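You operate a simulated robot arm through the tools that you are given. There is no shell and no other tool.

The job below is to be done with a simulated two-armed robot. You get a single attempt, and the scene is never put back.

## Task
Give the orange cup 3 strokes of starter and stir it in.
Fine: park the pipe before stirring; stir with the purple-handled stick, back in its holder after; leave the other cups; the cup stays on its plate.

Only the result counts: the job must be done as asked and must still hold three seconds after the hand-in. Knocking over, shifting, dropping, spilling or breaking anything else fails it.

## Robot
Two 7-joint arms with fingered hands on one trunk that stands fixed in place. Base frame: the origin is at the foot of the trunk, x ahead of it, y to its left, z up; the work surface is at about z = 86. Lengths are in cm, angles in degrees, forces in N, time in s.
The left shoulder is at [4.7, 12.5, 124.9], the right one opposite. With the tool pointing down near the work surface each hand reaches from about 36 to 76 cm from the base axis, measured 20 degrees to its own side. Payload 3.6 kg a hand.
Tool frame (each hand has its own): the origin (TCP) lies between the finger pads and is the grasp point; the fingertips stand 3 cm ahead of it; z points along the fingers, y is the line along which they close. Largest opening 10.4 cm; the body of the gripper starts 3.5 cm behind the TCP. The gripper is a hand of 4 fingers: y runs from the thumb to the fingers, the wrist lies at [-1.5, -10.4, -17.8] in the tool frame, and closing takes about 1.5 s.
Orientation is that of the tool frame in the base frame, as a unit quaternion [x, y, z, w]. With the fingers straight down and the wrist toward the robot, the tool's x, y and z point along [0, 1, 0], [1, 0, 0] and [0, 0, -1] of the base frame.

## Interface
- The arms move only by the tool move_arm. It takes "left_deltas", "right_deltas" or both (then of equal length, played together; a hand with none holds still); each is a list of rows, each a list of 6 numbers: the shift along the tool's x, y, z in cm, then the turn, a rotation vector about the tool's x, y, z in degrees. In form: [[dx, dy, dz, wx, wy, wz], ...]. A call has 1 to 20 rows; each row shifts and turns the commanded pose from where the row before left it, along the tool's axes as they then stand. "left_hand" and "right_hand" are, for a hand that has rows, the opening, from 0 (shut) to 1 (fully open), set as the call begins (left out, the last holds). Each row takes 0.2 s and may step no farther than 5 cm and 8.6 degrees from the row before; otherwise, or with a gripper value out of range, the whole call is refused. Where a pose cannot be reached the arm comes as near as it can. A force on the tool above 40 N (or 10 N above the force at the start of the call, whichever is more), or a blocked arm, ends the call early, and 0.2 s more pass. Each finger travels about 7.2 cm/s and halts on what it meets, pressing with about 32 N; the grip force reading is that of the motor and also rises with nothing between the fingers. The clock runs only during rows and for 0.2 s after the last one: add rows that do not move to give the fingers time. It gives the time, the measured TCP pose, the force on the tool (base axes), the opening and the grip force at its end, in the units of the frame above (readings bear some noise), with the torque about the TCP (base axes, N m) and any sound that the robot's microphone picked up.
- Cameras (640 x 400 px; columns grow to the right, rows downward): "scene" is now at [14.49, -3.77, 139.97]; the picture's right is [-0.41, -0.91, 0.00], its down [-0.43, 0.19, -0.88] and it looks along [0.80, -0.36, -0.47] (base axes); focal length 214 px, centre (320, 200). "left" rides on the left gripper at [-6.1, -9.2, -13] in its tool frame; the picture's right is [-0.81, -0.27, 0.52], its down [0.53, -0.71, 0.46] and it looks along [0.24, 0.65, 0.72] (tool axes); focal length 275 px, centre (320, 200). "right" rides on the right gripper at [6.1, -9.2, -13] in its tool frame; the picture's right is [-0.81, 0.28, -0.52], its down [-0.53, -0.71, 0.46] and it looks along [-0.24, 0.64, 0.72] (tool axes); focal length 275 px, centre (320, 200). There is no depth. A picture from a camera that has moved, and an enlarged one, comes with that camera's place and axes in the base frame and with its lens.
- snapshot(camera): a new picture of that camera. The clock stands still meanwhile.
- slide_trunk(by): slides the trunk up (or, below 0, down) by that many cm; the arms and the scene camera ride with it, the base frame stays. It gives what a move gives, with no picture.
- finger_targets(index, middle, ring, thumb_bend, thumb_turn, hand): sets how far each is bent, from 0 (flat) to 100 (curled in); at 30 the hand is open as for a grip, at 70 the pads meet at the TCP. One left out holds its place. A second passes; each finger stops where it meets its share of the squeeze, and holds until it gets a number again. A gripper value or a shape takes the hand back. It gives what a move gives, with no picture; readings hold the bend of each and the force on the fingers (four entries, about 0 where the hand has none), thumb and palm. thumb_turn goes from beside the hand (0) to across from the fingers (100), as for a grip.
- grasp_type(shape, hand): the hand has 4 fingers and takes this shape, open, in about a second: jaw (thumb against the fingers, like two jaws); tri (thumb and two fingers); tip (a fingertip pinch); poke (one finger out to press); point (the index stretched); flat (the hand flat); cup (the hand cupped); fist (a fist). The gripper value then closes the fingers along that shape, each until it touches; the sizes above hold for jaw. It gives what a move gives, with no picture.
- aim_head(pan, tilt): turns the head with the scene camera to pan (to the left, within 80 degrees either way) and tilt (down, from -29 to 69), counted from straight ahead of the robot. It gives what a move gives.
- enlarge(camera, box): a new picture of the part [left, top, right, bottom] of that camera's present view, enlarged. The clock stands still meanwhile.
- sign_off(): hands the job in; it is judged then, once.

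Places have to be worked out from the pictures, the camera data and where the tool is seen. Open the grippers and draw the arms clear of the work before you hand the job in, unless the task says otherwise.

The tools are called after "Request:" by a JSON object that holds its "method" and its "body". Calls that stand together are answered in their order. move_arm: Moves the arms, as the interface text tells. Its arguments: {"type":"object","properties":{"left_deltas":{"type":"array","items":{"type":"array","items":{"type":"number"}}},"left_hand":{"type":"number"},"right_deltas":{"type":"array","items":{"type":"array","items":{"type":"number"}}},"right_hand":{"type":"number"}},"required":[]} The other tools are called the same way: slide_trunk (by) slides the trunk up or down; grasp_type (shape, hand) gives the hand a shape; finger_targets (index, middle, ring, thumb_bend, thumb_turn, hand) moves the fingers one by one; aim_head (pan, tilt) turns the head that bears the scene camera; snapshot (camera) takes a picture; enlarge (camera, box) takes an enlarged picture of a part of a camera's view; sign_off () hands the job in.

At the start:

```text
t: 0.0
left_tool_pos: [41.86, 3.41, 132.53]
left_orientation: [0.708, 0.707, -0.002, -0.001]
left_force: [0.4, -0.8, -0.1]
left_torque: [0.0, 0.02, 0.01]
left_gripper_width: 10.37
left_gripper_force: 0.1
left_shape: jaw
left_bend: [30.0, 30.0, 30.0, 30.0, 98.0]
left_finger forces: [0.0, 0.0, 0.0, 0.0, 0.0, 0.1]
right_tool_pos: [35.74, -30.15, 131.2]
right_orientation: [0.707, 0.708, 0.0, 0.0]
right_force: [-0.1, 0.6, 0.5]
right_torque: [0.0, 0.03, 0.0]
right_gripper_width: 10.36
right_gripper_force: 0.1
right_shape: jaw
right_bend: [30.0, 30.0, 30.0, 30.0, 98.0]
right_finger forces: [0.1, 0.1, 0.0, 0.0, 0.0, 0.0]
trunk travel left (down, up): [-47.5, 6.1]
head pan, tilt: [-24.3, 28.2]
```

scene: 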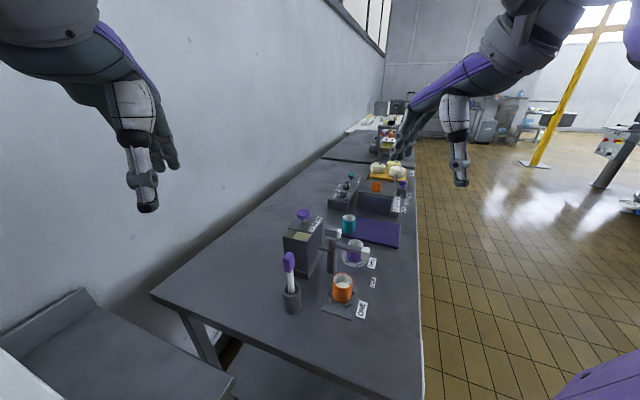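
right: 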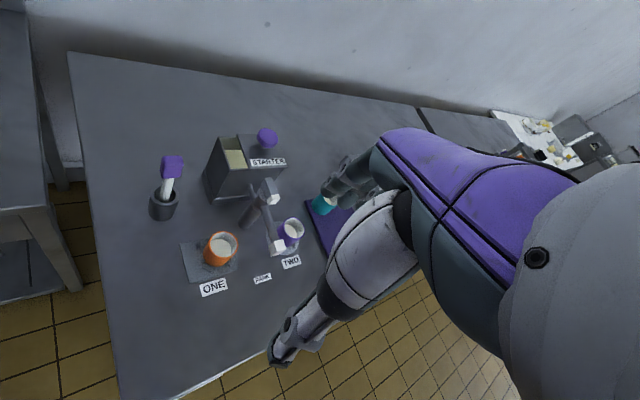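
left: 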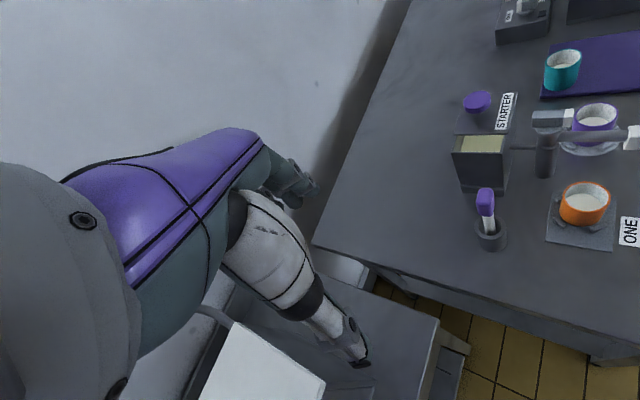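

The pictures show a starter dispenser with a purple knob, a swivelling pipe, cups at ONE (orange) and TWO (purple), and a stick in a holder. I look closer first.

Request:
{"method": "enlarge", "body": {"camera": "scene", "box": [260, 190, 420, 330]}}

Request:
{"method": "enlarge", "body": {"camera": "left", "box": [430, 60, 640, 260]}}

Request:
{"method": "enlarge", "body": {"camera": "right", "box": [130, 110, 350, 310]}}

```text
2.86 times, centred on (340, 260) of scene
camera zoom: at [14.49, -3.77, 139.97], right [-0.41, -0.91, 0.0], down [-0.43, 0.19, -0.88], along [0.8, -0.36, -0.47], focal length 613 px, centre (263, 29)
```

zoom: 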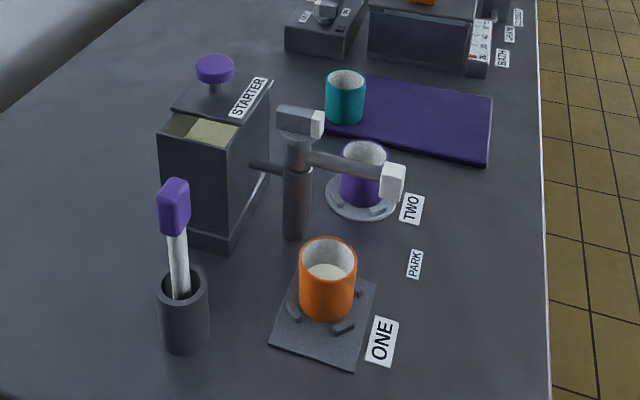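

```text
2.00 times, centred on (535, 160) of left
camera zoom: at [32.74, -2.83, 145.67], right [-0.28, -0.81, -0.52], down [-0.71, 0.53, -0.46], along [0.64, 0.24, -0.73], focal length 551 px, centre (-110, 280)
```

zoom: 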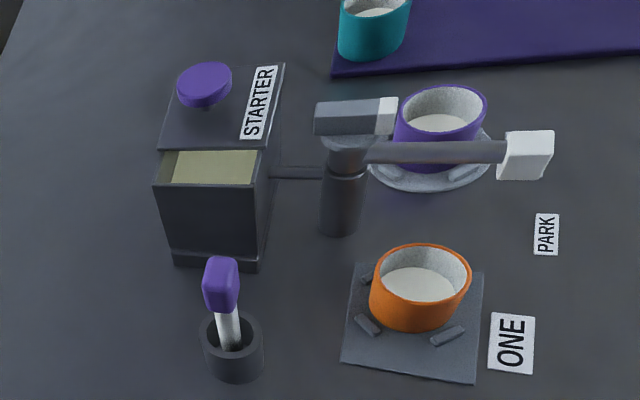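

```text
2.00 times, centred on (240, 210) of right
camera zoom: at [26.66, -24.19, 144.32], right [0.28, -0.81, 0.52], down [-0.71, -0.53, -0.46], along [0.64, -0.24, -0.72], focal length 551 px, centre (480, 180)
```

zoom: 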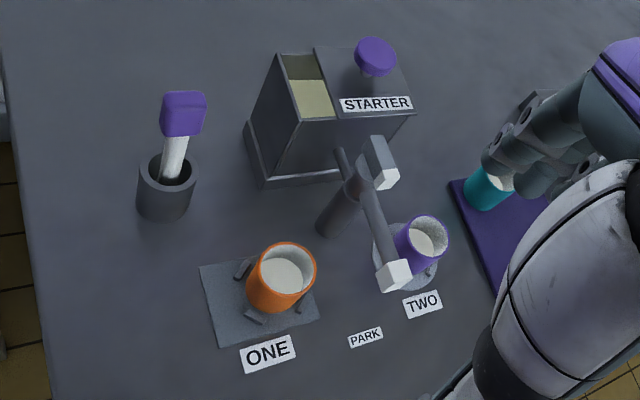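

Rough triangulation: post at about [58.7, -28], nozzle at [52, -35, 97.5] (over PARK), knob at [68.5, -22.4, 104.3], stick top at [51.8, -12.7, 105]. I zoom tighter on the details.

Request:
{"method": "enlarge", "body": {"camera": "scene", "box": [310, 205, 380, 255]}}

Request:
{"method": "enlarge", "body": {"camera": "left", "box": [500, 80, 640, 180]}}

Request:
{"method": "enlarge", "body": {"camera": "right", "box": [195, 115, 315, 265]}}

Request:
{"method": "enlarge", "body": {"camera": "scene", "box": [270, 200, 330, 320]}}

Request:
{"method": "enlarge", "body": {"camera": "scene", "box": [310, 260, 380, 330]}}

```text
8.00 times, centred on (345, 230) of scene
camera zoom: at [14.49, -3.77, 139.97], right [-0.41, -0.91, 0.0], down [-0.43, 0.19, -0.88], along [0.8, -0.36, -0.47], focal length 1716 px, centre (120, -40)
```

zoom: 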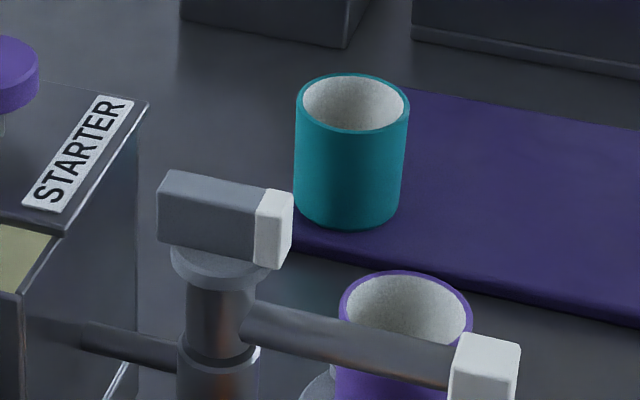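

```text
4.00 times, centred on (570, 130) of left
camera zoom: at [32.74, -2.83, 145.67], right [-0.28, -0.81, -0.52], down [-0.71, 0.53, -0.46], along [0.64, 0.24, -0.73], focal length 1101 px, centre (-680, 480)
```

zoom: 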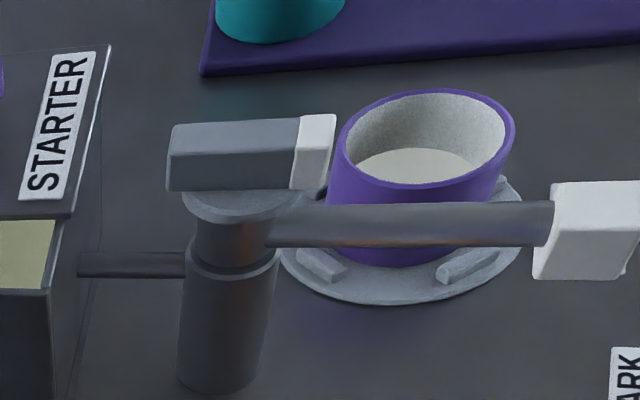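

```text
2.67 times, centred on (255, 190) of right
camera zoom: at [26.66, -24.19, 144.32], right [0.28, -0.81, 0.52], down [-0.71, -0.53, -0.46], along [0.64, -0.24, -0.72], focal length 734 px, centre (493, 227)
```

zoom: 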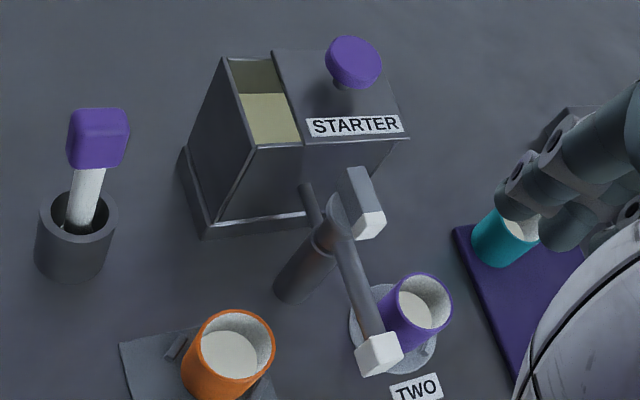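

```text
3.33 times, centred on (300, 260) of scene
camera zoom: at [14.49, -3.77, 139.97], right [-0.41, -0.91, 0.0], down [-0.43, 0.19, -0.88], along [0.8, -0.36, -0.47], focal length 715 px, centre (387, 0)
```

zoom: 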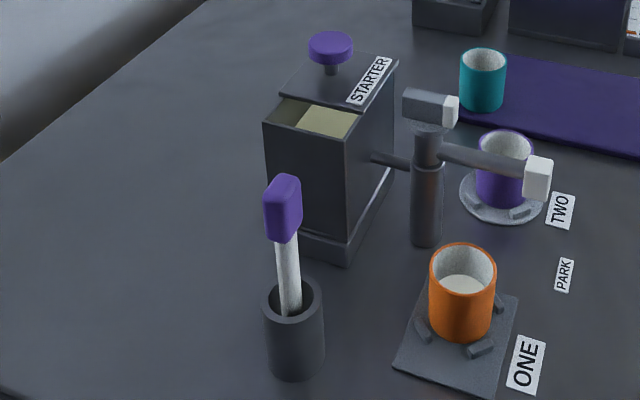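

```text
5.71 times, centred on (345, 295) of scene
camera zoom: at [14.49, -3.77, 139.97], right [-0.41, -0.91, 0.0], down [-0.43, 0.19, -0.88], along [0.8, -0.36, -0.47], focal length 1226 px, centre (177, -343)
```

zoom: 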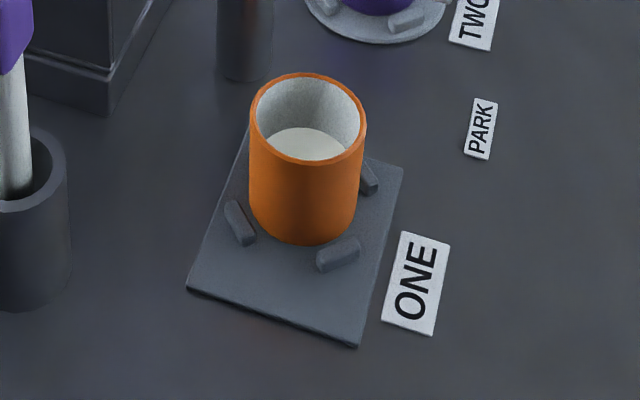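

The pipe is parked now, and its swivel post carries a handle block at about [59.4, -28.2, 102]. Orange cup rim centre is about [48.9, -26.1, 93.6]. I aim the head at the work and draw the left arm a bit to the left.

Request:
{"method": "aim_head", "body": {"pan": -27, "tilt": 44}}

Request:
{"method": "move_arm", "body": {"left_deltas": [[3, 0, 0, 0, 0, 0], [3, 0, 0, 0, 0, 0], [3, 0, 0, 0, 0, 0], [3, 0, 0, 0, 0, 0]]}}

Request:
{"method": "snapshot", "body": {"camera": "scene"}}

```text
t: 0.8
left_tool_pos: [42.03, 3.4, 132.54]
left_orientation: [0.707, 0.707, -0.002, -0.001]
left_force: [0.6, -0.4, -0.1]
left_torque: [-0.01, -0.01, 0.0]
left_gripper_width: 10.34
left_gripper_force: 0.1
left_shape: jaw
left_bend: [30.0, 30.0, 30.0, 30.0, 98.0]
left_finger forces: [0.0, 0.1, 0.0, 0.1, 0.0, 0.0]
right_tool_pos: [35.73, -30.25, 131.21]
right_orientation: [0.707, 0.707, 0.0, 0.0]
right_force: [-0.5, 0.3, -0.1]
right_torque: [0.03, -0.04, 0.0]
right_gripper_width: 10.36
right_gripper_force: 0.0
right_shape: jaw
right_bend: [30.0, 30.0, 30.0, 30.0, 98.0]
right_finger forces: [0.0, 0.1, 0.0, 0.1, 0.1, 0.1]
trunk travel left (down, up): [-47.5, 6.1]
head pan, tilt: [-27.0, 44.0]
```

```text
t: 1.8
left_tool_pos: [41.7, 15.3, 132.5]
left_orientation: [0.707, 0.708, -0.001, -0.002]
left_force: [0.0, 0.1, -0.1]
left_torque: [0.0, 0.01, 0.0]
left_gripper_width: 10.36
left_gripper_force: 0.1
left_shape: jaw
left_bend: [30.0, 30.0, 30.0, 30.0, 98.0]
left_finger forces: [0.1, 0.0, 0.0, 0.0, 0.0, 0.0]
right_tool_pos: [35.66, -30.21, 131.35]
right_orientation: [0.707, 0.707, 0.0, 0.0]
right_force: [0.1, 0.0, 0.2]
right_torque: [-0.02, 0.02, -0.01]
right_gripper_width: 10.35
right_gripper_force: 0.0
right_shape: jaw
right_bend: [30.0, 30.0, 30.0, 30.0, 98.0]
right_finger forces: [0.0, 0.0, 0.0, 0.0, 0.0, 0.0]
trunk travel left (down, up): [-47.5, 6.1]
head pan, tilt: [-27.0, 44.0]
```

```text
taken
camera scene: at [13.47, -3.66, 137.57], right [-0.45, -0.89, 0.0], down [-0.62, 0.31, -0.72], along [0.64, -0.33, -0.69], focal length 214 px, centre (320, 200)
```

scene: 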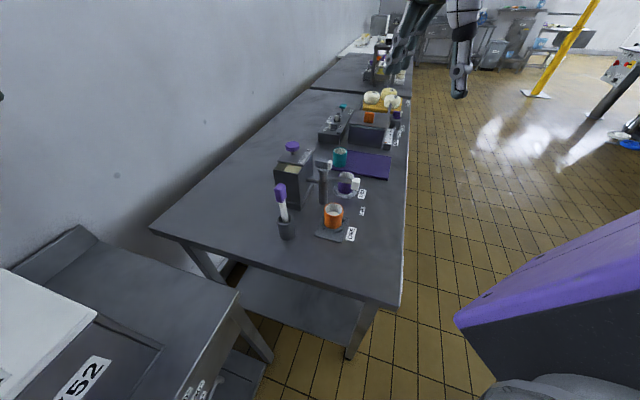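

The right hand goes shut to a hover point on the TWO side of the nozzle, about [55, -38, 110], for a check with the cameras.

Request:
{"method": "move_arm", "body": {"right_deltas": [[-1.11, 2.76, 3.0, 0, 0, 0], [-1.11, 2.76, 3.0, 0, 0, 0], [-1.11, 2.76, 3.0, 0, 0, 0], [-1.11, 2.76, 3.0, 0, 0, 0], [-1.11, 2.76, 3.0, 0, 0, 0], [-1.11, 2.76, 3.0, 0, 0, 0], [-1.11, 2.76, 3.0, 0, 0, 0], [0, 0, 0, 0, 0, 0], [0, 0, 0, 0, 0, 0]], "right_hand": 0}}

Request:
{"method": "enlarge", "body": {"camera": "scene", "box": [260, 120, 420, 250]}}

Request:
{"method": "snapshot", "body": {"camera": "right"}}

Request:
{"method": "snapshot", "body": {"camera": "left"}}

```text
t: 3.8
left_tool_pos: [41.87, 15.19, 132.54]
left_orientation: [0.707, 0.707, 0.0, 0.0]
left_force: [-0.5, -0.3, 0.1]
left_torque: [-0.02, 0.0, 0.02]
left_gripper_width: 10.34
left_gripper_force: 0.1
left_shape: jaw
left_bend: [30.0, 30.0, 30.0, 30.0, 98.0]
left_finger forces: [0.1, 0.0, 0.1, 0.1, 0.0, 0.1]
right_tool_pos: [55.58, -37.7, 109.87]
right_orientation: [0.707, 0.707, 0.0, 0.0]
right_force: [-0.8, 0.1, 0.3]
right_torque: [-0.01, -0.02, -0.03]
right_gripper_width: 0.0
right_gripper_force: 31.9
right_shape: jaw
right_bend: [70.0, 70.0, 70.0, 47.0, 100.0]
right_finger forces: [0.0, 0.1, 0.0, 0.1, 0.0, 0.0]
trunk travel left (down, up): [-47.5, 6.1]
head pan, tilt: [-27.0, 44.0]
```

```text
3.08 times, centred on (340, 185) of scene
camera zoom: at [13.56, -3.74, 137.56], right [-0.45, -0.89, 0.0], down [-0.62, 0.32, -0.72], along [0.64, -0.33, -0.69], focal length 660 px, centre (258, 246)
```

zoom: 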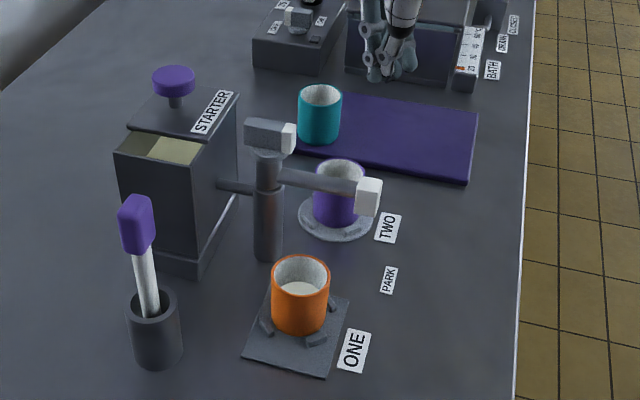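

```text
taken
camera right: at [46.33, -31.65, 122.98], right [0.28, -0.81, 0.52], down [-0.71, -0.53, -0.46], along [0.64, -0.24, -0.72], focal length 275 px, centre (320, 200)
```

right: 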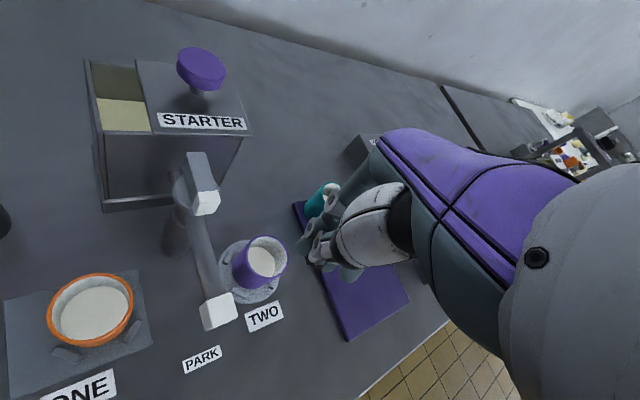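

```text
taken
camera left: at [32.75, 9.13, 145.64], right [-0.28, -0.81, -0.52], down [-0.71, 0.53, -0.45], along [0.64, 0.24, -0.73], focal length 275 px, centre (320, 200)
```

left: 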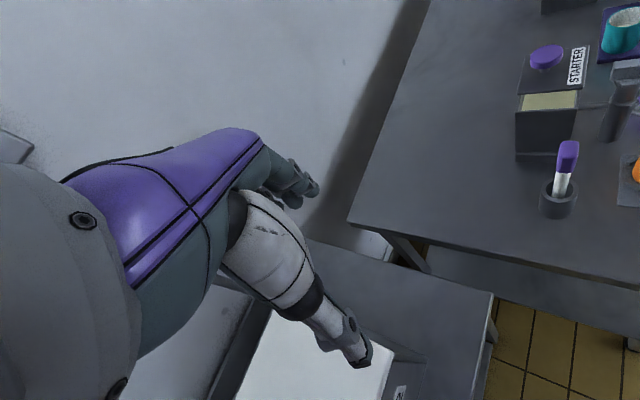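

The views agree: post axis ≈ [59.1, -28.3], nozzle ≈ [52.05, -35.2, 97.5], cup ONE ≈ [49, -26.4]. I lower the shut fingers beside the nozzle on its TWO side, with tips at about z 96.5, above the cup rims.

Request:
{"method": "move_arm", "body": {"right_deltas": [[-0.75, -0.25, 3, 0, 0, 0], [-0.75, -0.25, 3, 0, 0, 0], [0, 0, 2.2, 0, 0, 0], [0, 0, 2.2, 0, 0, 0]]}}

Request:
{"method": "enlarge", "body": {"camera": "scene", "box": [300, 120, 410, 250]}}

Request:
{"method": "snapshot", "body": {"camera": "right"}}

```text
t: 4.8
left_tool_pos: [41.84, 15.25, 132.38]
left_orientation: [0.707, 0.707, -0.001, 0.0]
left_force: [-0.4, 0.1, 0.9]
left_torque: [0.0, 0.01, 0.0]
left_gripper_width: 10.34
left_gripper_force: 0.0
left_shape: jaw
left_bend: [30.0, 30.0, 30.0, 30.0, 98.0]
left_finger forces: [0.0, 0.1, 0.1, 0.1, 0.0, 0.1]
right_tool_pos: [54.59, -39.3, 99.68]
right_orientation: [0.707, 0.707, 0.0, -0.001]
right_force: [0.5, 0.4, -0.1]
right_torque: [0.03, -0.02, 0.03]
right_gripper_width: 0.0
right_gripper_force: 31.7
right_shape: jaw
right_bend: [70.0, 70.0, 70.0, 47.0, 100.0]
right_finger forces: [0.0, 0.1, 0.0, 0.0, 0.1, 0.0]
trunk travel left (down, up): [-47.5, 6.1]
head pan, tilt: [-27.0, 44.0]
```

```text
3.08 times, centred on (355, 185) of scene
camera zoom: at [13.54, -3.74, 137.56], right [-0.45, -0.89, 0.0], down [-0.62, 0.32, -0.72], along [0.64, -0.33, -0.69], focal length 660 px, centre (212, 246)
```

zoom: 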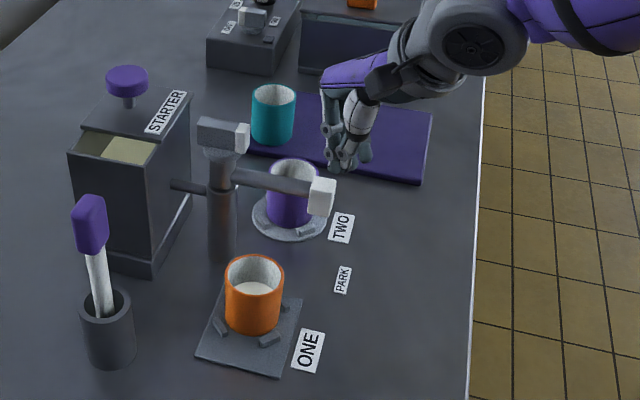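

```text
taken
camera right: at [45.53, -33.32, 112.74], right [0.28, -0.81, 0.52], down [-0.71, -0.53, -0.46], along [0.64, -0.24, -0.72], focal length 275 px, centre (320, 200)
```

right: 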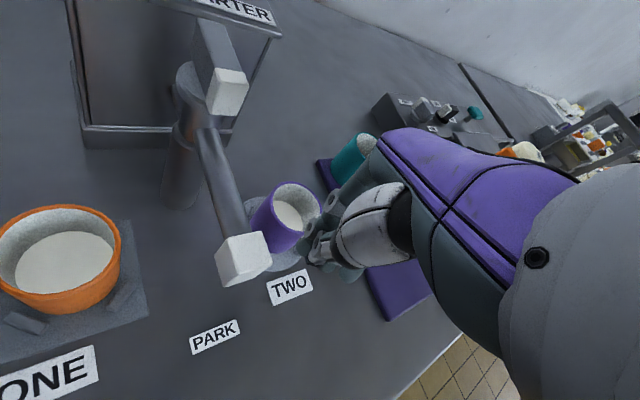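

Fingers stand about 4.7 cm off the nozzle, on the TWO side and above its cup. I push along the arc about the post, first to roughly 30° of turn.

Request:
{"method": "move_arm", "body": {"right_deltas": [[0.5, -0.41, 0, 0, 0, 0], [0.51, -0.42, 0, 0, 0, 0], [0.5, -0.78, 0, 0, 0, 0], [0.51, -0.79, 0, 0, 0, 0], [0.66, -0.72, 0, 0, 0, 0], [0.67, -0.73, 0, 0, 0, 0], [0.78, -0.6, 0, 0, 0, 0], [0.79, -0.6, 0, 0, 0, 0], [0, 0, 0, 0, 0, 0]]}}

Request:
{"method": "enlarge", "body": {"camera": "scene", "box": [300, 120, 410, 250]}}

Request:
{"method": "snapshot", "body": {"camera": "right"}}

```text
t: 6.8
left_tool_pos: [41.89, 15.34, 132.55]
left_orientation: [0.707, 0.707, -0.001, 0.0]
left_force: [0.2, 0.0, 0.3]
left_torque: [0.01, 0.0, 0.03]
left_gripper_width: 10.37
left_gripper_force: 0.0
left_shape: jaw
left_bend: [30.0, 30.0, 30.0, 30.0, 98.0]
left_finger forces: [0.0, 0.0, 0.0, 0.0, 0.0, 0.1]
right_tool_pos: [49.67, -34.6, 99.76]
right_orientation: [0.707, 0.707, 0.0, 0.0]
right_force: [-1.3, -0.4, -0.5]
right_torque: [-0.01, 0.01, -0.02]
right_gripper_width: 0.01
right_gripper_force: 31.7
right_shape: jaw
right_bend: [70.0, 70.0, 70.0, 47.0, 100.0]
right_finger forces: [0.0, 0.0, 0.1, 0.0, 0.0, 0.0]
trunk travel left (down, up): [-47.5, 6.1]
head pan, tilt: [-27.0, 44.0]
```

```text
3.08 times, centred on (355, 185) of scene
camera zoom: at [13.51, -3.74, 137.56], right [-0.45, -0.89, 0.0], down [-0.62, 0.32, -0.72], along [0.64, -0.33, -0.69], focal length 660 px, centre (212, 246)
```

zoom: 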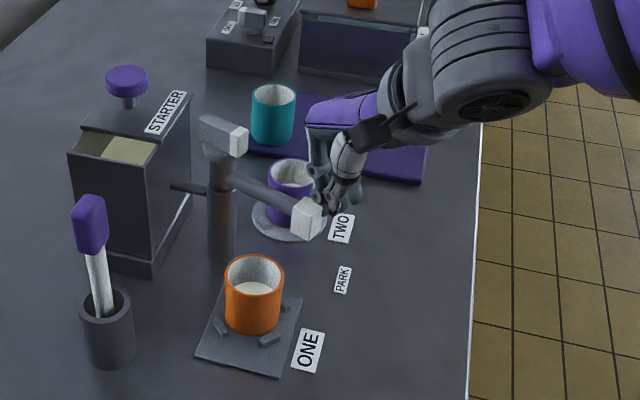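

```text
taken
camera right: at [40.56, -28.53, 112.88], right [0.28, -0.81, 0.52], down [-0.71, -0.53, -0.46], along [0.65, -0.24, -0.72], focal length 275 px, centre (320, 200)
```

right: 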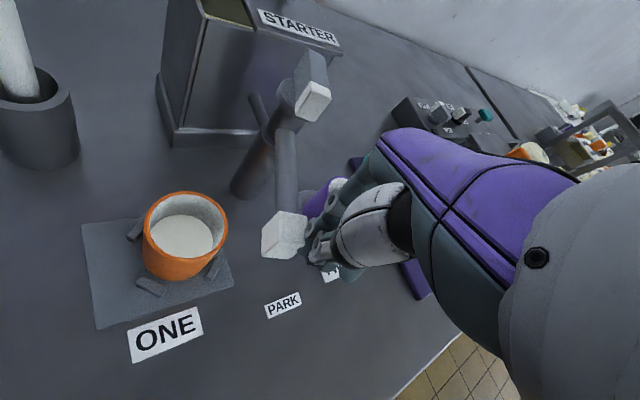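

The nozzle followed easily to about -157° (at [50, -32.2]). I continue to about -183°, then check.

Request:
{"method": "move_arm", "body": {"right_deltas": [[0.68, -0.05, 0, 0, 0, 0], [0.68, -0.06, 0, 0, 0, 0], [0.87, -0.36, 0, 0, 0, 0], [0.87, -0.36, 0, 0, 0, 0], [0.72, -0.17, 0, 0, 0, 0], [0.73, -0.18, 0, 0, 0, 0], [0, 0, 0, 0, 0, 0]]}}

Request:
{"method": "enlarge", "body": {"camera": "scene", "box": [300, 120, 410, 250]}}

Request:
{"method": "snapshot", "body": {"camera": "right"}}

```text
t: 8.4
left_tool_pos: [41.76, 15.3, 132.44]
left_orientation: [0.707, 0.707, -0.002, 0.0]
left_force: [0.6, -0.3, 0.0]
left_torque: [-0.01, 0.0, -0.02]
left_gripper_width: 10.35
left_gripper_force: 0.0
left_shape: jaw
left_bend: [30.0, 30.0, 30.0, 30.0, 98.0]
left_finger forces: [0.0, 0.0, 0.0, 0.0, 0.1, 0.0]
right_tool_pos: [48.44, -30.11, 99.89]
right_orientation: [0.707, 0.707, 0.0, 0.0]
right_force: [-0.5, -0.1, 0.2]
right_torque: [-0.01, 0.0, 0.0]
right_gripper_width: 0.0
right_gripper_force: 31.6
right_shape: jaw
right_bend: [70.0, 70.0, 70.0, 47.0, 100.0]
right_finger forces: [0.1, 0.0, 0.0, 0.0, 0.0, 0.0]
trunk travel left (down, up): [-47.5, 6.1]
head pan, tilt: [-27.0, 44.0]
```

```text
3.08 times, centred on (355, 185) of scene
camera zoom: at [13.5, -3.74, 137.56], right [-0.45, -0.89, 0.0], down [-0.62, 0.32, -0.72], along [0.64, -0.33, -0.69], focal length 660 px, centre (212, 246)
```

zoom: 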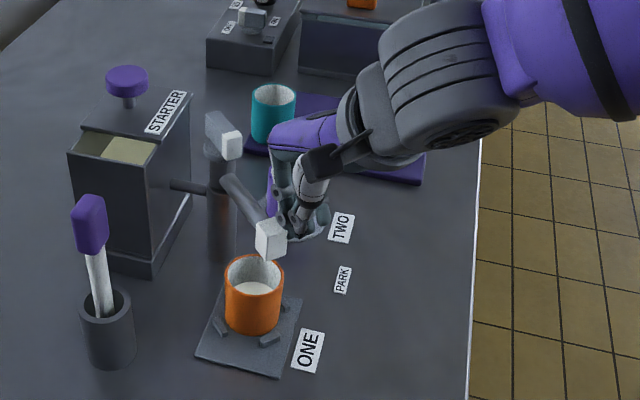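

```text
taken
camera right: at [39.27, -24.03, 113.0], right [0.27, -0.81, 0.52], down [-0.71, -0.53, -0.46], along [0.65, -0.24, -0.72], focal length 275 px, centre (320, 200)
```

right: 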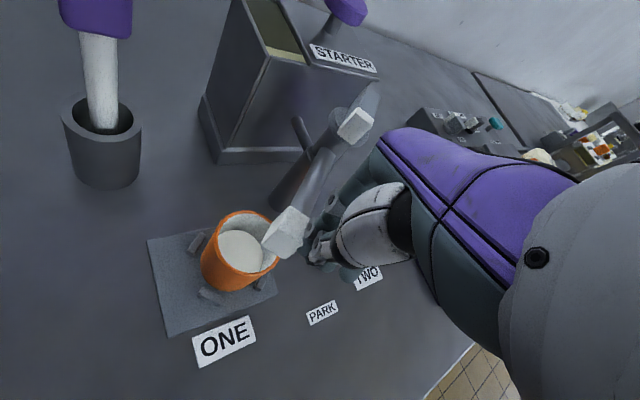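

Nozzle is at about [49.2, -27.8]; the cup centre is about 1.6 cm further. A final gentle push.

Request:
{"method": "move_arm", "body": {"right_deltas": [[0.5, -0.03, 0, 0, 0, 0], [0.5, -0.03, 0, 0, 0, 0], [0.5, 0, 0, 0, 0, 0], [0, 0, 0, 0, 0, 0]]}}

Request:
{"method": "enlarge", "body": {"camera": "scene", "box": [310, 150, 380, 250]}}

Request:
{"method": "enlarge", "body": {"camera": "right", "box": [130, 90, 410, 360]}}

```text
t: 9.4
left_tool_pos: [41.81, 15.33, 132.31]
left_orientation: [0.707, 0.707, -0.002, 0.0]
left_force: [0.8, 0.6, 0.3]
left_torque: [-0.02, -0.02, 0.03]
left_gripper_width: 10.35
left_gripper_force: 0.0
left_shape: jaw
left_bend: [30.0, 30.0, 30.0, 30.0, 98.0]
left_finger forces: [0.1, 0.1, 0.0, 0.1, 0.0, 0.1]
right_tool_pos: [48.29, -28.6, 99.85]
right_orientation: [0.707, 0.707, 0.0, -0.001]
right_force: [-0.8, 0.0, 0.4]
right_torque: [-0.03, -0.02, -0.03]
right_gripper_width: 0.0
right_gripper_force: 31.9
right_shape: jaw
right_bend: [70.0, 70.0, 70.0, 47.0, 100.0]
right_finger forces: [0.0, 0.1, 0.1, 0.0, 0.0, 0.1]
trunk travel left (down, up): [-47.5, 6.1]
head pan, tilt: [-27.0, 44.0]
```

```text
4.00 times, centred on (345, 200) of scene
camera zoom: at [13.5, -3.75, 137.56], right [-0.45, -0.89, 0.0], down [-0.62, 0.32, -0.72], along [0.64, -0.33, -0.69], focal length 858 px, centre (220, 200)
```

zoom: 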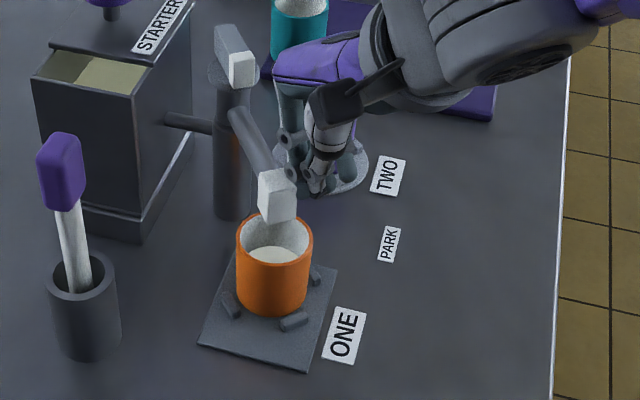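

```text
1.48 times, centred on (270, 225) of right
camera zoom: at [39.14, -22.55, 112.95], right [0.28, -0.81, 0.52], down [-0.71, -0.53, -0.46], along [0.65, -0.24, -0.72], focal length 408 px, centre (394, 163)
```

zoom: 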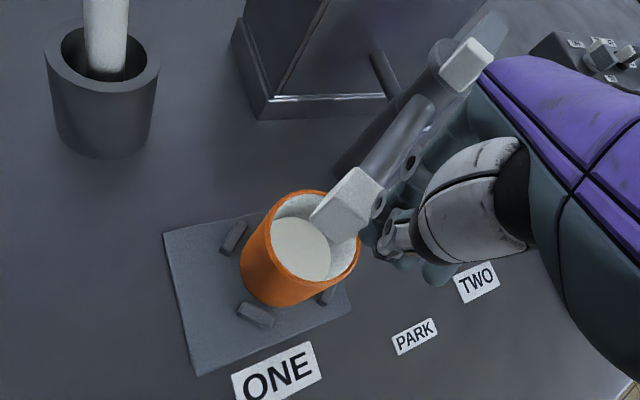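

Nozzle and cup centres now agree within about 0.5 cm ([49.2, -26.4]). I back the hand off to -y, rise, and hover over the knob at about [68.4, -22.5].

Request:
{"method": "move_arm", "body": {"right_deltas": [[-1.5, 0, 0, 0, 0, 0], [-1.5, 0, 0, 0, 0, 0], [0, 0, -4, 0, 0, 0], [0, 0, -4, 0, 0, 0], [0, 0, -4.2, 0, 0, 0], [1.82, 4.03, 0, 0, 0, 0], [1.82, 4.03, 0, 0, 0, 0], [1.82, 4.03, 0, 0, 0, 0], [1.82, 4.03, 0, 0, 0, 0], [1.82, 4.03, 0, 0, 0, 0], [0, 0, 0, 0, 0, 0]]}}

Request:
{"method": "enlarge", "body": {"camera": "scene", "box": [260, 100, 400, 250]}}

Request:
{"method": "snapshot", "body": {"camera": "right"}}

Request:
{"method": "enlarge", "body": {"camera": "left", "box": [480, 0, 640, 200]}}

```text
t: 11.8
left_tool_pos: [41.75, 15.29, 132.59]
left_orientation: [0.707, 0.707, 0.0, 0.0]
left_force: [0.2, 0.3, 1.0]
left_torque: [-0.01, 0.03, 0.0]
left_gripper_width: 10.37
left_gripper_force: 0.1
left_shape: jaw
left_bend: [30.0, 30.0, 30.0, 30.0, 98.0]
left_finger forces: [0.0, 0.0, 0.0, 0.0, 0.0, 0.0]
right_tool_pos: [68.38, -22.59, 111.96]
right_orientation: [0.707, 0.707, 0.0, 0.0]
right_force: [-0.9, 0.1, -0.8]
right_torque: [0.01, 0.0, -0.01]
right_gripper_width: 0.0
right_gripper_force: 32.2
right_shape: jaw
right_bend: [70.0, 70.0, 70.0, 47.0, 100.0]
right_finger forces: [0.0, 0.0, 0.0, 0.1, 0.1, 0.1]
trunk travel left (down, up): [-47.5, 6.1]
head pan, tilt: [-27.0, 44.0]
```

```text
2.67 times, centred on (330, 175) of scene
camera zoom: at [13.38, -3.72, 137.58], right [-0.45, -0.89, 0.0], down [-0.62, 0.32, -0.72], along [0.64, -0.33, -0.69], focal length 572 px, centre (293, 267)
```

zoom: 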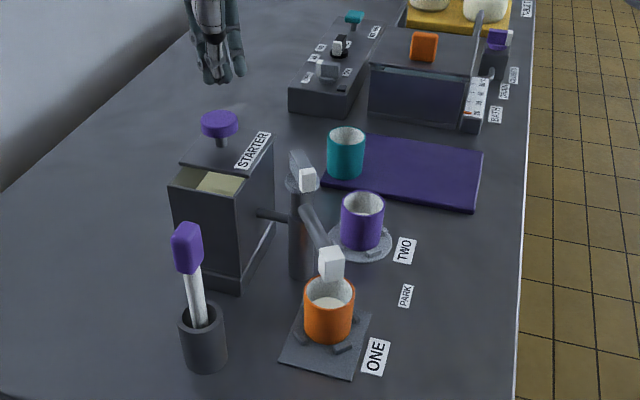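

```text
taken
camera right: at [59.28, -16.61, 125.07], right [0.27, -0.81, 0.52], down [-0.71, -0.53, -0.46], along [0.65, -0.24, -0.72], focal length 275 px, centre (320, 200)
```

right: 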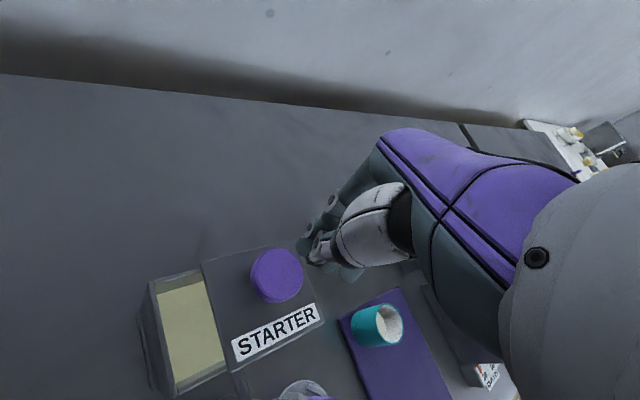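

```text
2.00 times, centred on (560, 100) of left
camera zoom: at [32.56, 9.15, 145.7], right [-0.27, -0.81, -0.52], down [-0.71, 0.53, -0.46], along [0.64, 0.24, -0.72], focal length 551 px, centre (-160, 400)
```

zoom: 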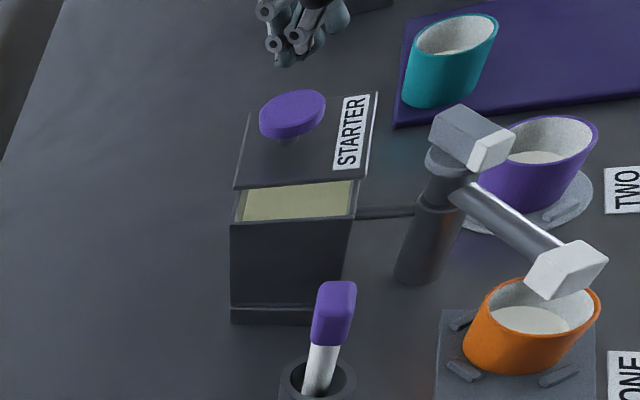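

The knob top is at about [68, -22.4, 105] and the tips are at about z 109. I centre slightly and come down to touch.

Request:
{"method": "move_arm", "body": {"right_deltas": [[0.15, -0.35, 1.5, 0, 0, 0], [0, 0, 1, 0, 0, 0], [0, 0, 0.5, 0, 0, 0], [0, 0, 0.5, 0, 0, 0], [0, 0, 0, 0, 0, 0]]}}

Request:
{"method": "enlarge", "body": {"camera": "scene", "box": [280, 110, 340, 170]}}

Request:
{"method": "enlarge", "body": {"camera": "left", "box": [500, 0, 600, 80]}}

```text
t: 13.0
left_tool_pos: [41.9, 15.27, 132.57]
left_orientation: [0.707, 0.707, -0.002, 0.001]
left_force: [0.2, -0.2, 0.8]
left_torque: [-0.01, 0.01, -0.02]
left_gripper_width: 10.37
left_gripper_force: 0.1
left_shape: jaw
left_bend: [30.0, 30.0, 30.0, 30.0, 98.0]
left_finger forces: [0.1, 0.0, 0.0, 0.0, 0.1, 0.0]
right_tool_pos: [68.3, -22.33, 108.47]
right_orientation: [0.707, 0.707, 0.0, 0.0]
right_force: [-1.1, -0.8, 0.4]
right_torque: [-0.03, -0.03, -0.01]
right_gripper_width: 0.0
right_gripper_force: 32.3
right_shape: jaw
right_bend: [70.0, 70.0, 70.0, 47.0, 100.0]
right_finger forces: [0.1, 0.0, 0.0, 0.0, 0.1, 0.1]
trunk travel left (down, up): [-47.5, 6.1]
head pan, tilt: [-27.0, 44.0]
```

```text
6.67 times, centred on (310, 140) of scene
camera zoom: at [13.51, -3.74, 137.56], right [-0.45, -0.89, 0.0], down [-0.62, 0.32, -0.72], along [0.64, -0.33, -0.69], focal length 1430 px, centre (387, 600)
```

zoom: 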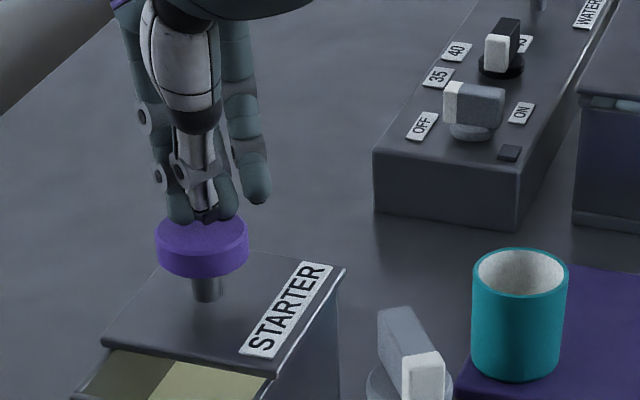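

```text
5.00 times, centred on (550, 40) of left
camera zoom: at [32.7, 9.13, 145.65], right [-0.28, -0.81, -0.52], down [-0.71, 0.53, -0.46], along [0.64, 0.24, -0.73], focal length 1376 px, centre (-830, 1000)
```

zoom: 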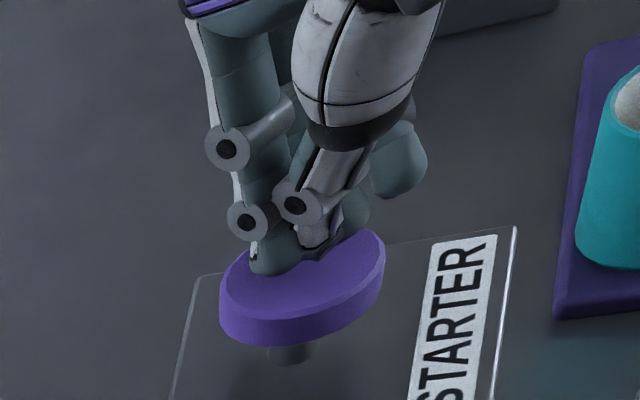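

The fingertips sit right above the knob. I press in small steps and read the force.

Request:
{"method": "move_arm", "body": {"right_deltas": [[0, 0, 0.4, 0, 0, 0], [0, 0, 0.3, 0, 0, 0], [0, 0, 0.3, 0, 0, 0]]}}

Request:
{"method": "enlarge", "body": {"camera": "scene", "box": [280, 110, 340, 170]}}

```text
t: 13.8
left_tool_pos: [41.84, 15.27, 132.56]
left_orientation: [0.707, 0.707, -0.001, 0.001]
left_force: [-1.0, 0.2, -0.6]
left_torque: [0.02, 0.01, 0.02]
left_gripper_width: 10.35
left_gripper_force: 0.1
left_shape: jaw
left_bend: [30.0, 30.0, 30.0, 30.0, 98.0]
left_finger forces: [0.0, 0.0, 0.1, 0.1, 0.0, 0.0]
right_tool_pos: [68.08, -22.21, 107.6]
right_orientation: [0.707, 0.707, 0.0, 0.001]
right_force: [0.0, -0.4, 2.2]
right_torque: [-0.04, 0.01, -0.01]
right_gripper_width: 0.0
right_gripper_force: 31.5
right_shape: jaw
right_bend: [70.0, 70.0, 70.0, 47.0, 100.0]
right_finger forces: [0.0, 0.1, 0.1, 0.0, 0.1, 0.0]
trunk travel left (down, up): [-47.5, 6.1]
head pan, tilt: [-27.0, 44.0]
```

```text
6.67 times, centred on (310, 140) of scene
camera zoom: at [13.48, -3.74, 137.57], right [-0.45, -0.89, 0.0], down [-0.62, 0.32, -0.72], along [0.64, -0.33, -0.69], focal length 1430 px, centre (387, 600)
```

zoom: 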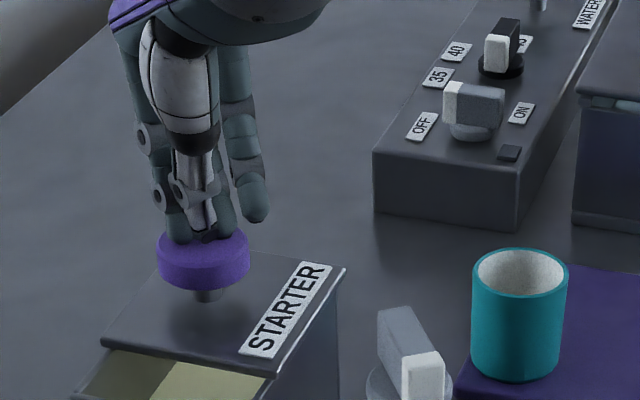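

The knob follows with about 2 N. I press on to the bottom of the stroke.

Request:
{"method": "move_arm", "body": {"right_deltas": [[0, 0, 0.3, 0, 0, 0], [0, 0, 0.3, 0, 0, 0], [0, 0, 0.3, 0, 0, 0], [0, 0, 0.2, 0, 0, 0]]}}

Request:
{"method": "enlarge", "body": {"camera": "scene", "box": [280, 110, 380, 240]}}

```text
t: 14.8
left_tool_pos: [41.85, 15.35, 132.57]
left_orientation: [0.707, 0.707, 0.0, 0.001]
left_force: [-0.1, -0.8, 0.5]
left_torque: [0.0, 0.0, -0.01]
left_gripper_width: 10.36
left_gripper_force: 0.0
left_shape: jaw
left_bend: [30.0, 30.0, 30.0, 30.0, 98.0]
left_finger forces: [0.0, 0.0, 0.0, 0.0, 0.0, 0.0]
right_tool_pos: [68.1, -22.13, 106.41]
right_orientation: [0.707, 0.707, 0.001, 0.001]
right_force: [1.3, -0.9, 4.9]
right_torque: [-0.09, -0.03, -0.02]
right_gripper_width: 0.0
right_gripper_force: 31.8
right_shape: jaw
right_bend: [70.0, 70.0, 70.0, 47.0, 100.0]
right_finger forces: [0.0, 0.0, 0.0, 0.0, 0.0, 0.1]
trunk travel left (down, up): [-47.5, 6.1]
head pan, tilt: [-27.0, 44.0]
heard: click
```

```text
3.08 times, centred on (330, 175) of scene
camera zoom: at [13.45, -3.74, 137.57], right [-0.45, -0.89, 0.0], down [-0.62, 0.32, -0.72], along [0.64, -0.33, -0.69], focal length 660 px, centre (289, 277)
```

zoom: 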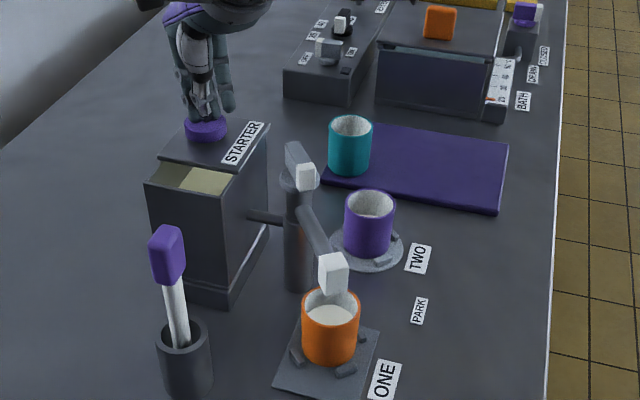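

A click was heard: stroke 1 is done. I lift clear so the knob can come back up and look.

Request:
{"method": "move_arm", "body": {"right_deltas": [[0, 0, -0.7, 0, 0, 0], [0, 0, -0.7, 0, 0, 0], [0, 0, -0.7, 0, 0, 0], [0, 0, -0.5, 0, 0, 0], [0, 0, 0, 0, 0, 0], [0, 0, 0, 0, 0, 0], [0, 0, 0, 0, 0, 0]]}}

Request:
{"method": "enlarge", "body": {"camera": "scene", "box": [280, 110, 380, 240]}}

```text
t: 16.4
left_tool_pos: [41.87, 15.33, 132.5]
left_orientation: [0.707, 0.708, -0.001, 0.0]
left_force: [-0.2, -1.4, -0.5]
left_torque: [-0.01, -0.03, 0.0]
left_gripper_width: 10.37
left_gripper_force: 0.0
left_shape: jaw
left_bend: [30.0, 30.0, 30.0, 30.0, 98.0]
left_finger forces: [0.1, 0.1, 0.1, 0.0, 0.0, 0.0]
right_tool_pos: [68.17, -22.32, 109.12]
right_orientation: [0.708, 0.707, 0.0, 0.0]
right_force: [-1.2, -0.5, -0.3]
right_torque: [0.03, -0.01, -0.02]
right_gripper_width: 0.0
right_gripper_force: 32.0
right_shape: jaw
right_bend: [70.0, 70.0, 70.0, 47.0, 100.0]
right_finger forces: [0.1, 0.1, 0.0, 0.1, 0.0, 0.0]
trunk travel left (down, up): [-47.5, 6.1]
head pan, tilt: [-27.0, 44.0]
```

```text
3.08 times, centred on (330, 175) of scene
camera zoom: at [13.5, -3.74, 137.56], right [-0.45, -0.89, 0.0], down [-0.62, 0.32, -0.72], along [0.64, -0.33, -0.69], focal length 660 px, centre (289, 277)
```

zoom: 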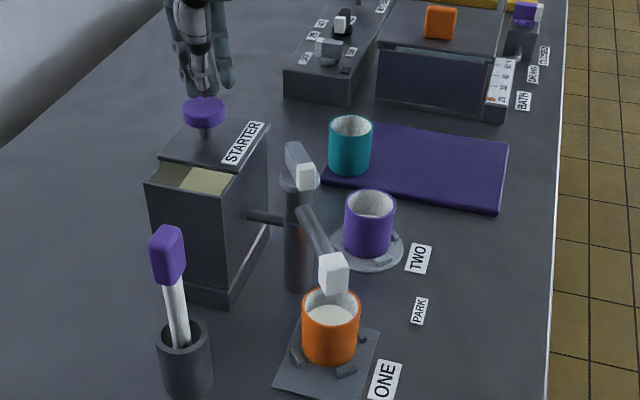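

The knob sprang back up. Second stroke, to the same depth.

Request:
{"method": "move_arm", "body": {"right_deltas": [[0, 0, 0.6, 0, 0, 0], [0, 0, 0.5, 0, 0, 0], [0, 0, 0.4, 0, 0, 0], [0, 0, 0.4, 0, 0, 0], [0, 0, 0.3, 0, 0, 0], [0, 0, 0.3, 0, 0, 0], [0, 0, 0.1, 0, 0, 0], [0, 0, 0, 0, 0, 0]]}}

```text
t: 18.2
left_tool_pos: [41.84, 15.39, 132.53]
left_orientation: [0.707, 0.707, -0.001, 0.001]
left_force: [-0.2, -0.3, -0.1]
left_torque: [-0.04, 0.01, 0.0]
left_gripper_width: 10.36
left_gripper_force: 0.0
left_shape: jaw
left_bend: [30.0, 30.0, 30.0, 30.0, 98.0]
left_finger forces: [0.0, 0.1, 0.1, 0.0, 0.0, 0.0]
right_tool_pos: [68.12, -22.34, 106.63]
right_orientation: [0.707, 0.707, 0.0, 0.001]
right_force: [0.9, -1.9, 5.0]
right_torque: [-0.06, 0.01, -0.04]
right_gripper_width: 0.0
right_gripper_force: 32.0
right_shape: jaw
right_bend: [70.0, 70.0, 70.0, 47.0, 100.0]
right_finger forces: [0.0, 0.0, 0.1, 0.0, 0.1, 0.0]
trunk travel left (down, up): [-47.5, 6.1]
head pan, tilt: [-27.0, 44.0]
heard: click
```

Second click heard. I lift so the knob returns.

Request:
{"method": "move_arm", "body": {"right_deltas": [[0, 0, -0.7, 0, 0, 0], [0, 0, -0.7, 0, 0, 0], [0, 0, -0.7, 0, 0, 0], [0, 0, -0.5, 0, 0, 0], [0, 0, 0, 0, 0, 0], [0, 0, 0, 0, 0, 0], [0, 0, 0, 0, 0, 0]]}}

Request:
{"method": "enlarge", "body": {"camera": "scene", "box": [280, 110, 380, 240]}}

```text
t: 19.8
left_tool_pos: [41.89, 15.27, 132.56]
left_orientation: [0.707, 0.707, -0.001, 0.0]
left_force: [-0.4, 0.4, 0.4]
left_torque: [0.04, 0.01, -0.02]
left_gripper_width: 10.33
left_gripper_force: 0.0
left_shape: jaw
left_bend: [30.0, 30.0, 30.0, 30.0, 98.0]
left_finger forces: [0.1, 0.1, 0.0, 0.0, 0.0, 0.0]
right_tool_pos: [68.07, -22.24, 109.11]
right_orientation: [0.707, 0.707, 0.001, 0.0]
right_force: [0.1, -0.1, 0.2]
right_torque: [-0.02, 0.02, 0.03]
right_gripper_width: 0.0
right_gripper_force: 32.1
right_shape: jaw
right_bend: [70.0, 70.0, 70.0, 47.0, 100.0]
right_finger forces: [0.0, 0.0, 0.0, 0.1, 0.1, 0.0]
trunk travel left (down, up): [-47.5, 6.1]
head pan, tilt: [-27.0, 44.0]
```

```text
3.08 times, centred on (330, 175) of scene
camera zoom: at [13.5, -3.74, 137.56], right [-0.45, -0.89, 0.0], down [-0.62, 0.32, -0.72], along [0.64, -0.33, -0.69], focal length 660 px, centre (289, 277)
```

zoom: 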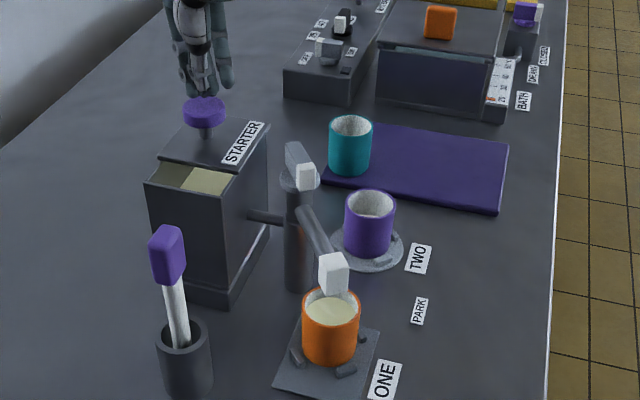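

The knob is up again and the starter shows in the cup. Third and last stroke.

Request:
{"method": "move_arm", "body": {"right_deltas": [[0, 0, 0.6, 0, 0, 0], [0, 0, 0.5, 0, 0, 0], [0, 0, 0.4, 0, 0, 0], [0, 0, 0.4, 0, 0, 0], [0, 0, 0.3, 0, 0, 0], [0, 0, 0.3, 0, 0, 0], [0, 0, 0.1, 0, 0, 0], [0, 0, 0, 0, 0, 0]]}}

```text
t: 21.6
left_tool_pos: [41.93, 15.27, 132.4]
left_orientation: [0.707, 0.707, 0.0, 0.0]
left_force: [0.4, 0.5, -0.5]
left_torque: [0.0, 0.02, 0.02]
left_gripper_width: 10.37
left_gripper_force: 0.1
left_shape: jaw
left_bend: [30.0, 30.0, 30.0, 30.0, 98.0]
left_finger forces: [0.0, 0.0, 0.0, 0.0, 0.1, 0.1]
right_tool_pos: [68.19, -22.25, 106.43]
right_orientation: [0.707, 0.708, 0.001, 0.001]
right_force: [2.0, -1.0, 4.8]
right_torque: [-0.06, -0.04, -0.01]
right_gripper_width: 0.0
right_gripper_force: 31.8
right_shape: jaw
right_bend: [70.0, 70.0, 70.0, 48.0, 100.0]
right_finger forces: [0.0, 0.0, 0.0, 0.1, 0.0, 0.0]
trunk travel left (down, up): [-47.5, 6.1]
head pan, tilt: [-27.0, 44.0]
heard: click
```

Third click heard. I rise clear of the knob, wait a moment and look at pipe and cup.

Request:
{"method": "move_arm", "body": {"right_deltas": [[0, 0, -0.7, 0, 0, 0], [0, 0, -0.7, 0, 0, 0], [0, 0, -1.5, 0, 0, 0], [0, 0, -3, 0, 0, 0], [0, 0, 0, 0, 0, 0], [0, 0, 0, 0, 0, 0], [0, 0, 0, 0, 0, 0]]}}

Request:
{"method": "enlarge", "body": {"camera": "scene", "box": [280, 110, 380, 240]}}

Request:
{"method": "enlarge", "body": {"camera": "scene", "box": [310, 180, 370, 245]}}

Request:
{"method": "snapshot", "body": {"camera": "right"}}

```text
t: 23.2
left_tool_pos: [41.85, 15.28, 132.52]
left_orientation: [0.707, 0.707, -0.001, 0.0]
left_force: [-0.5, 0.2, -0.3]
left_torque: [0.0, -0.03, 0.01]
left_gripper_width: 10.38
left_gripper_force: 0.2
left_shape: jaw
left_bend: [30.0, 30.0, 30.0, 30.0, 98.0]
left_finger forces: [0.0, 0.0, 0.0, 0.0, 0.1, 0.1]
right_tool_pos: [68.49, -22.14, 112.5]
right_orientation: [0.707, 0.707, 0.0, 0.0]
right_force: [0.8, -0.4, -0.4]
right_torque: [-0.01, -0.03, -0.01]
right_gripper_width: 0.0
right_gripper_force: 32.1
right_shape: jaw
right_bend: [70.0, 70.0, 70.0, 48.0, 100.0]
right_finger forces: [0.0, 0.1, 0.0, 0.1, 0.1, 0.0]
trunk travel left (down, up): [-47.5, 6.1]
head pan, tilt: [-27.0, 44.0]
```

```text
3.08 times, centred on (330, 175) of scene
camera zoom: at [13.51, -3.74, 137.56], right [-0.45, -0.89, 0.0], down [-0.62, 0.32, -0.72], along [0.64, -0.33, -0.69], focal length 660 px, centre (289, 277)
```

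zoom: 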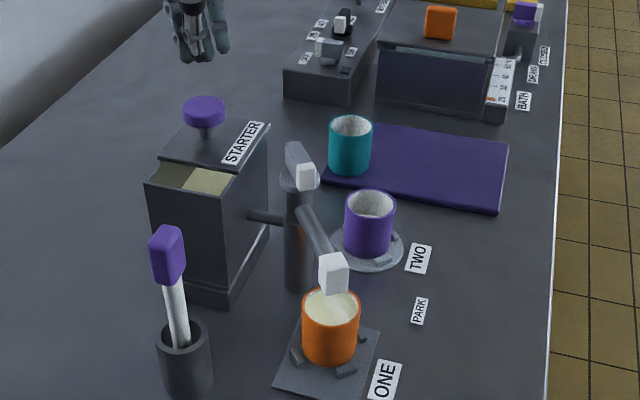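

```text
6.15 times, centred on (340, 212) of scene
camera zoom: at [13.51, -3.74, 137.56], right [-0.45, -0.89, 0.0], down [-0.62, 0.32, -0.72], along [0.64, -0.33, -0.69], focal length 1320 px, centre (197, 123)
```

zoom: 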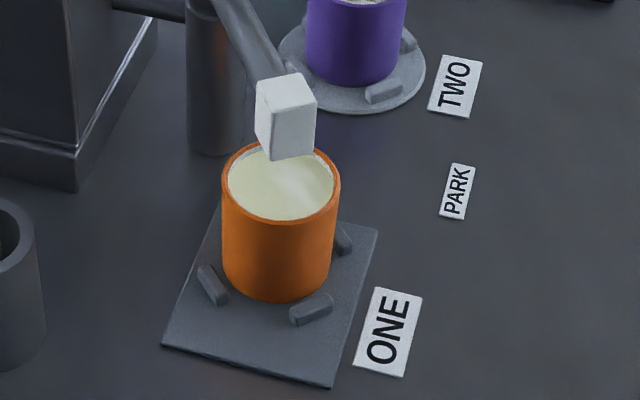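

```text
taken
camera right: at [59.35, -16.16, 125.5], right [0.28, -0.81, 0.52], down [-0.71, -0.53, -0.46], along [0.64, -0.24, -0.72], focal length 275 px, centre (320, 200)
```

right: 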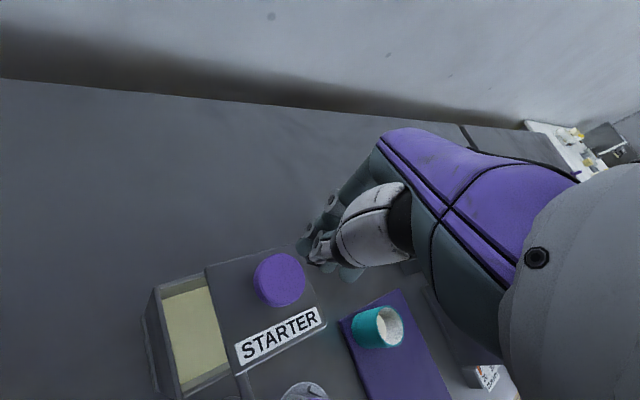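

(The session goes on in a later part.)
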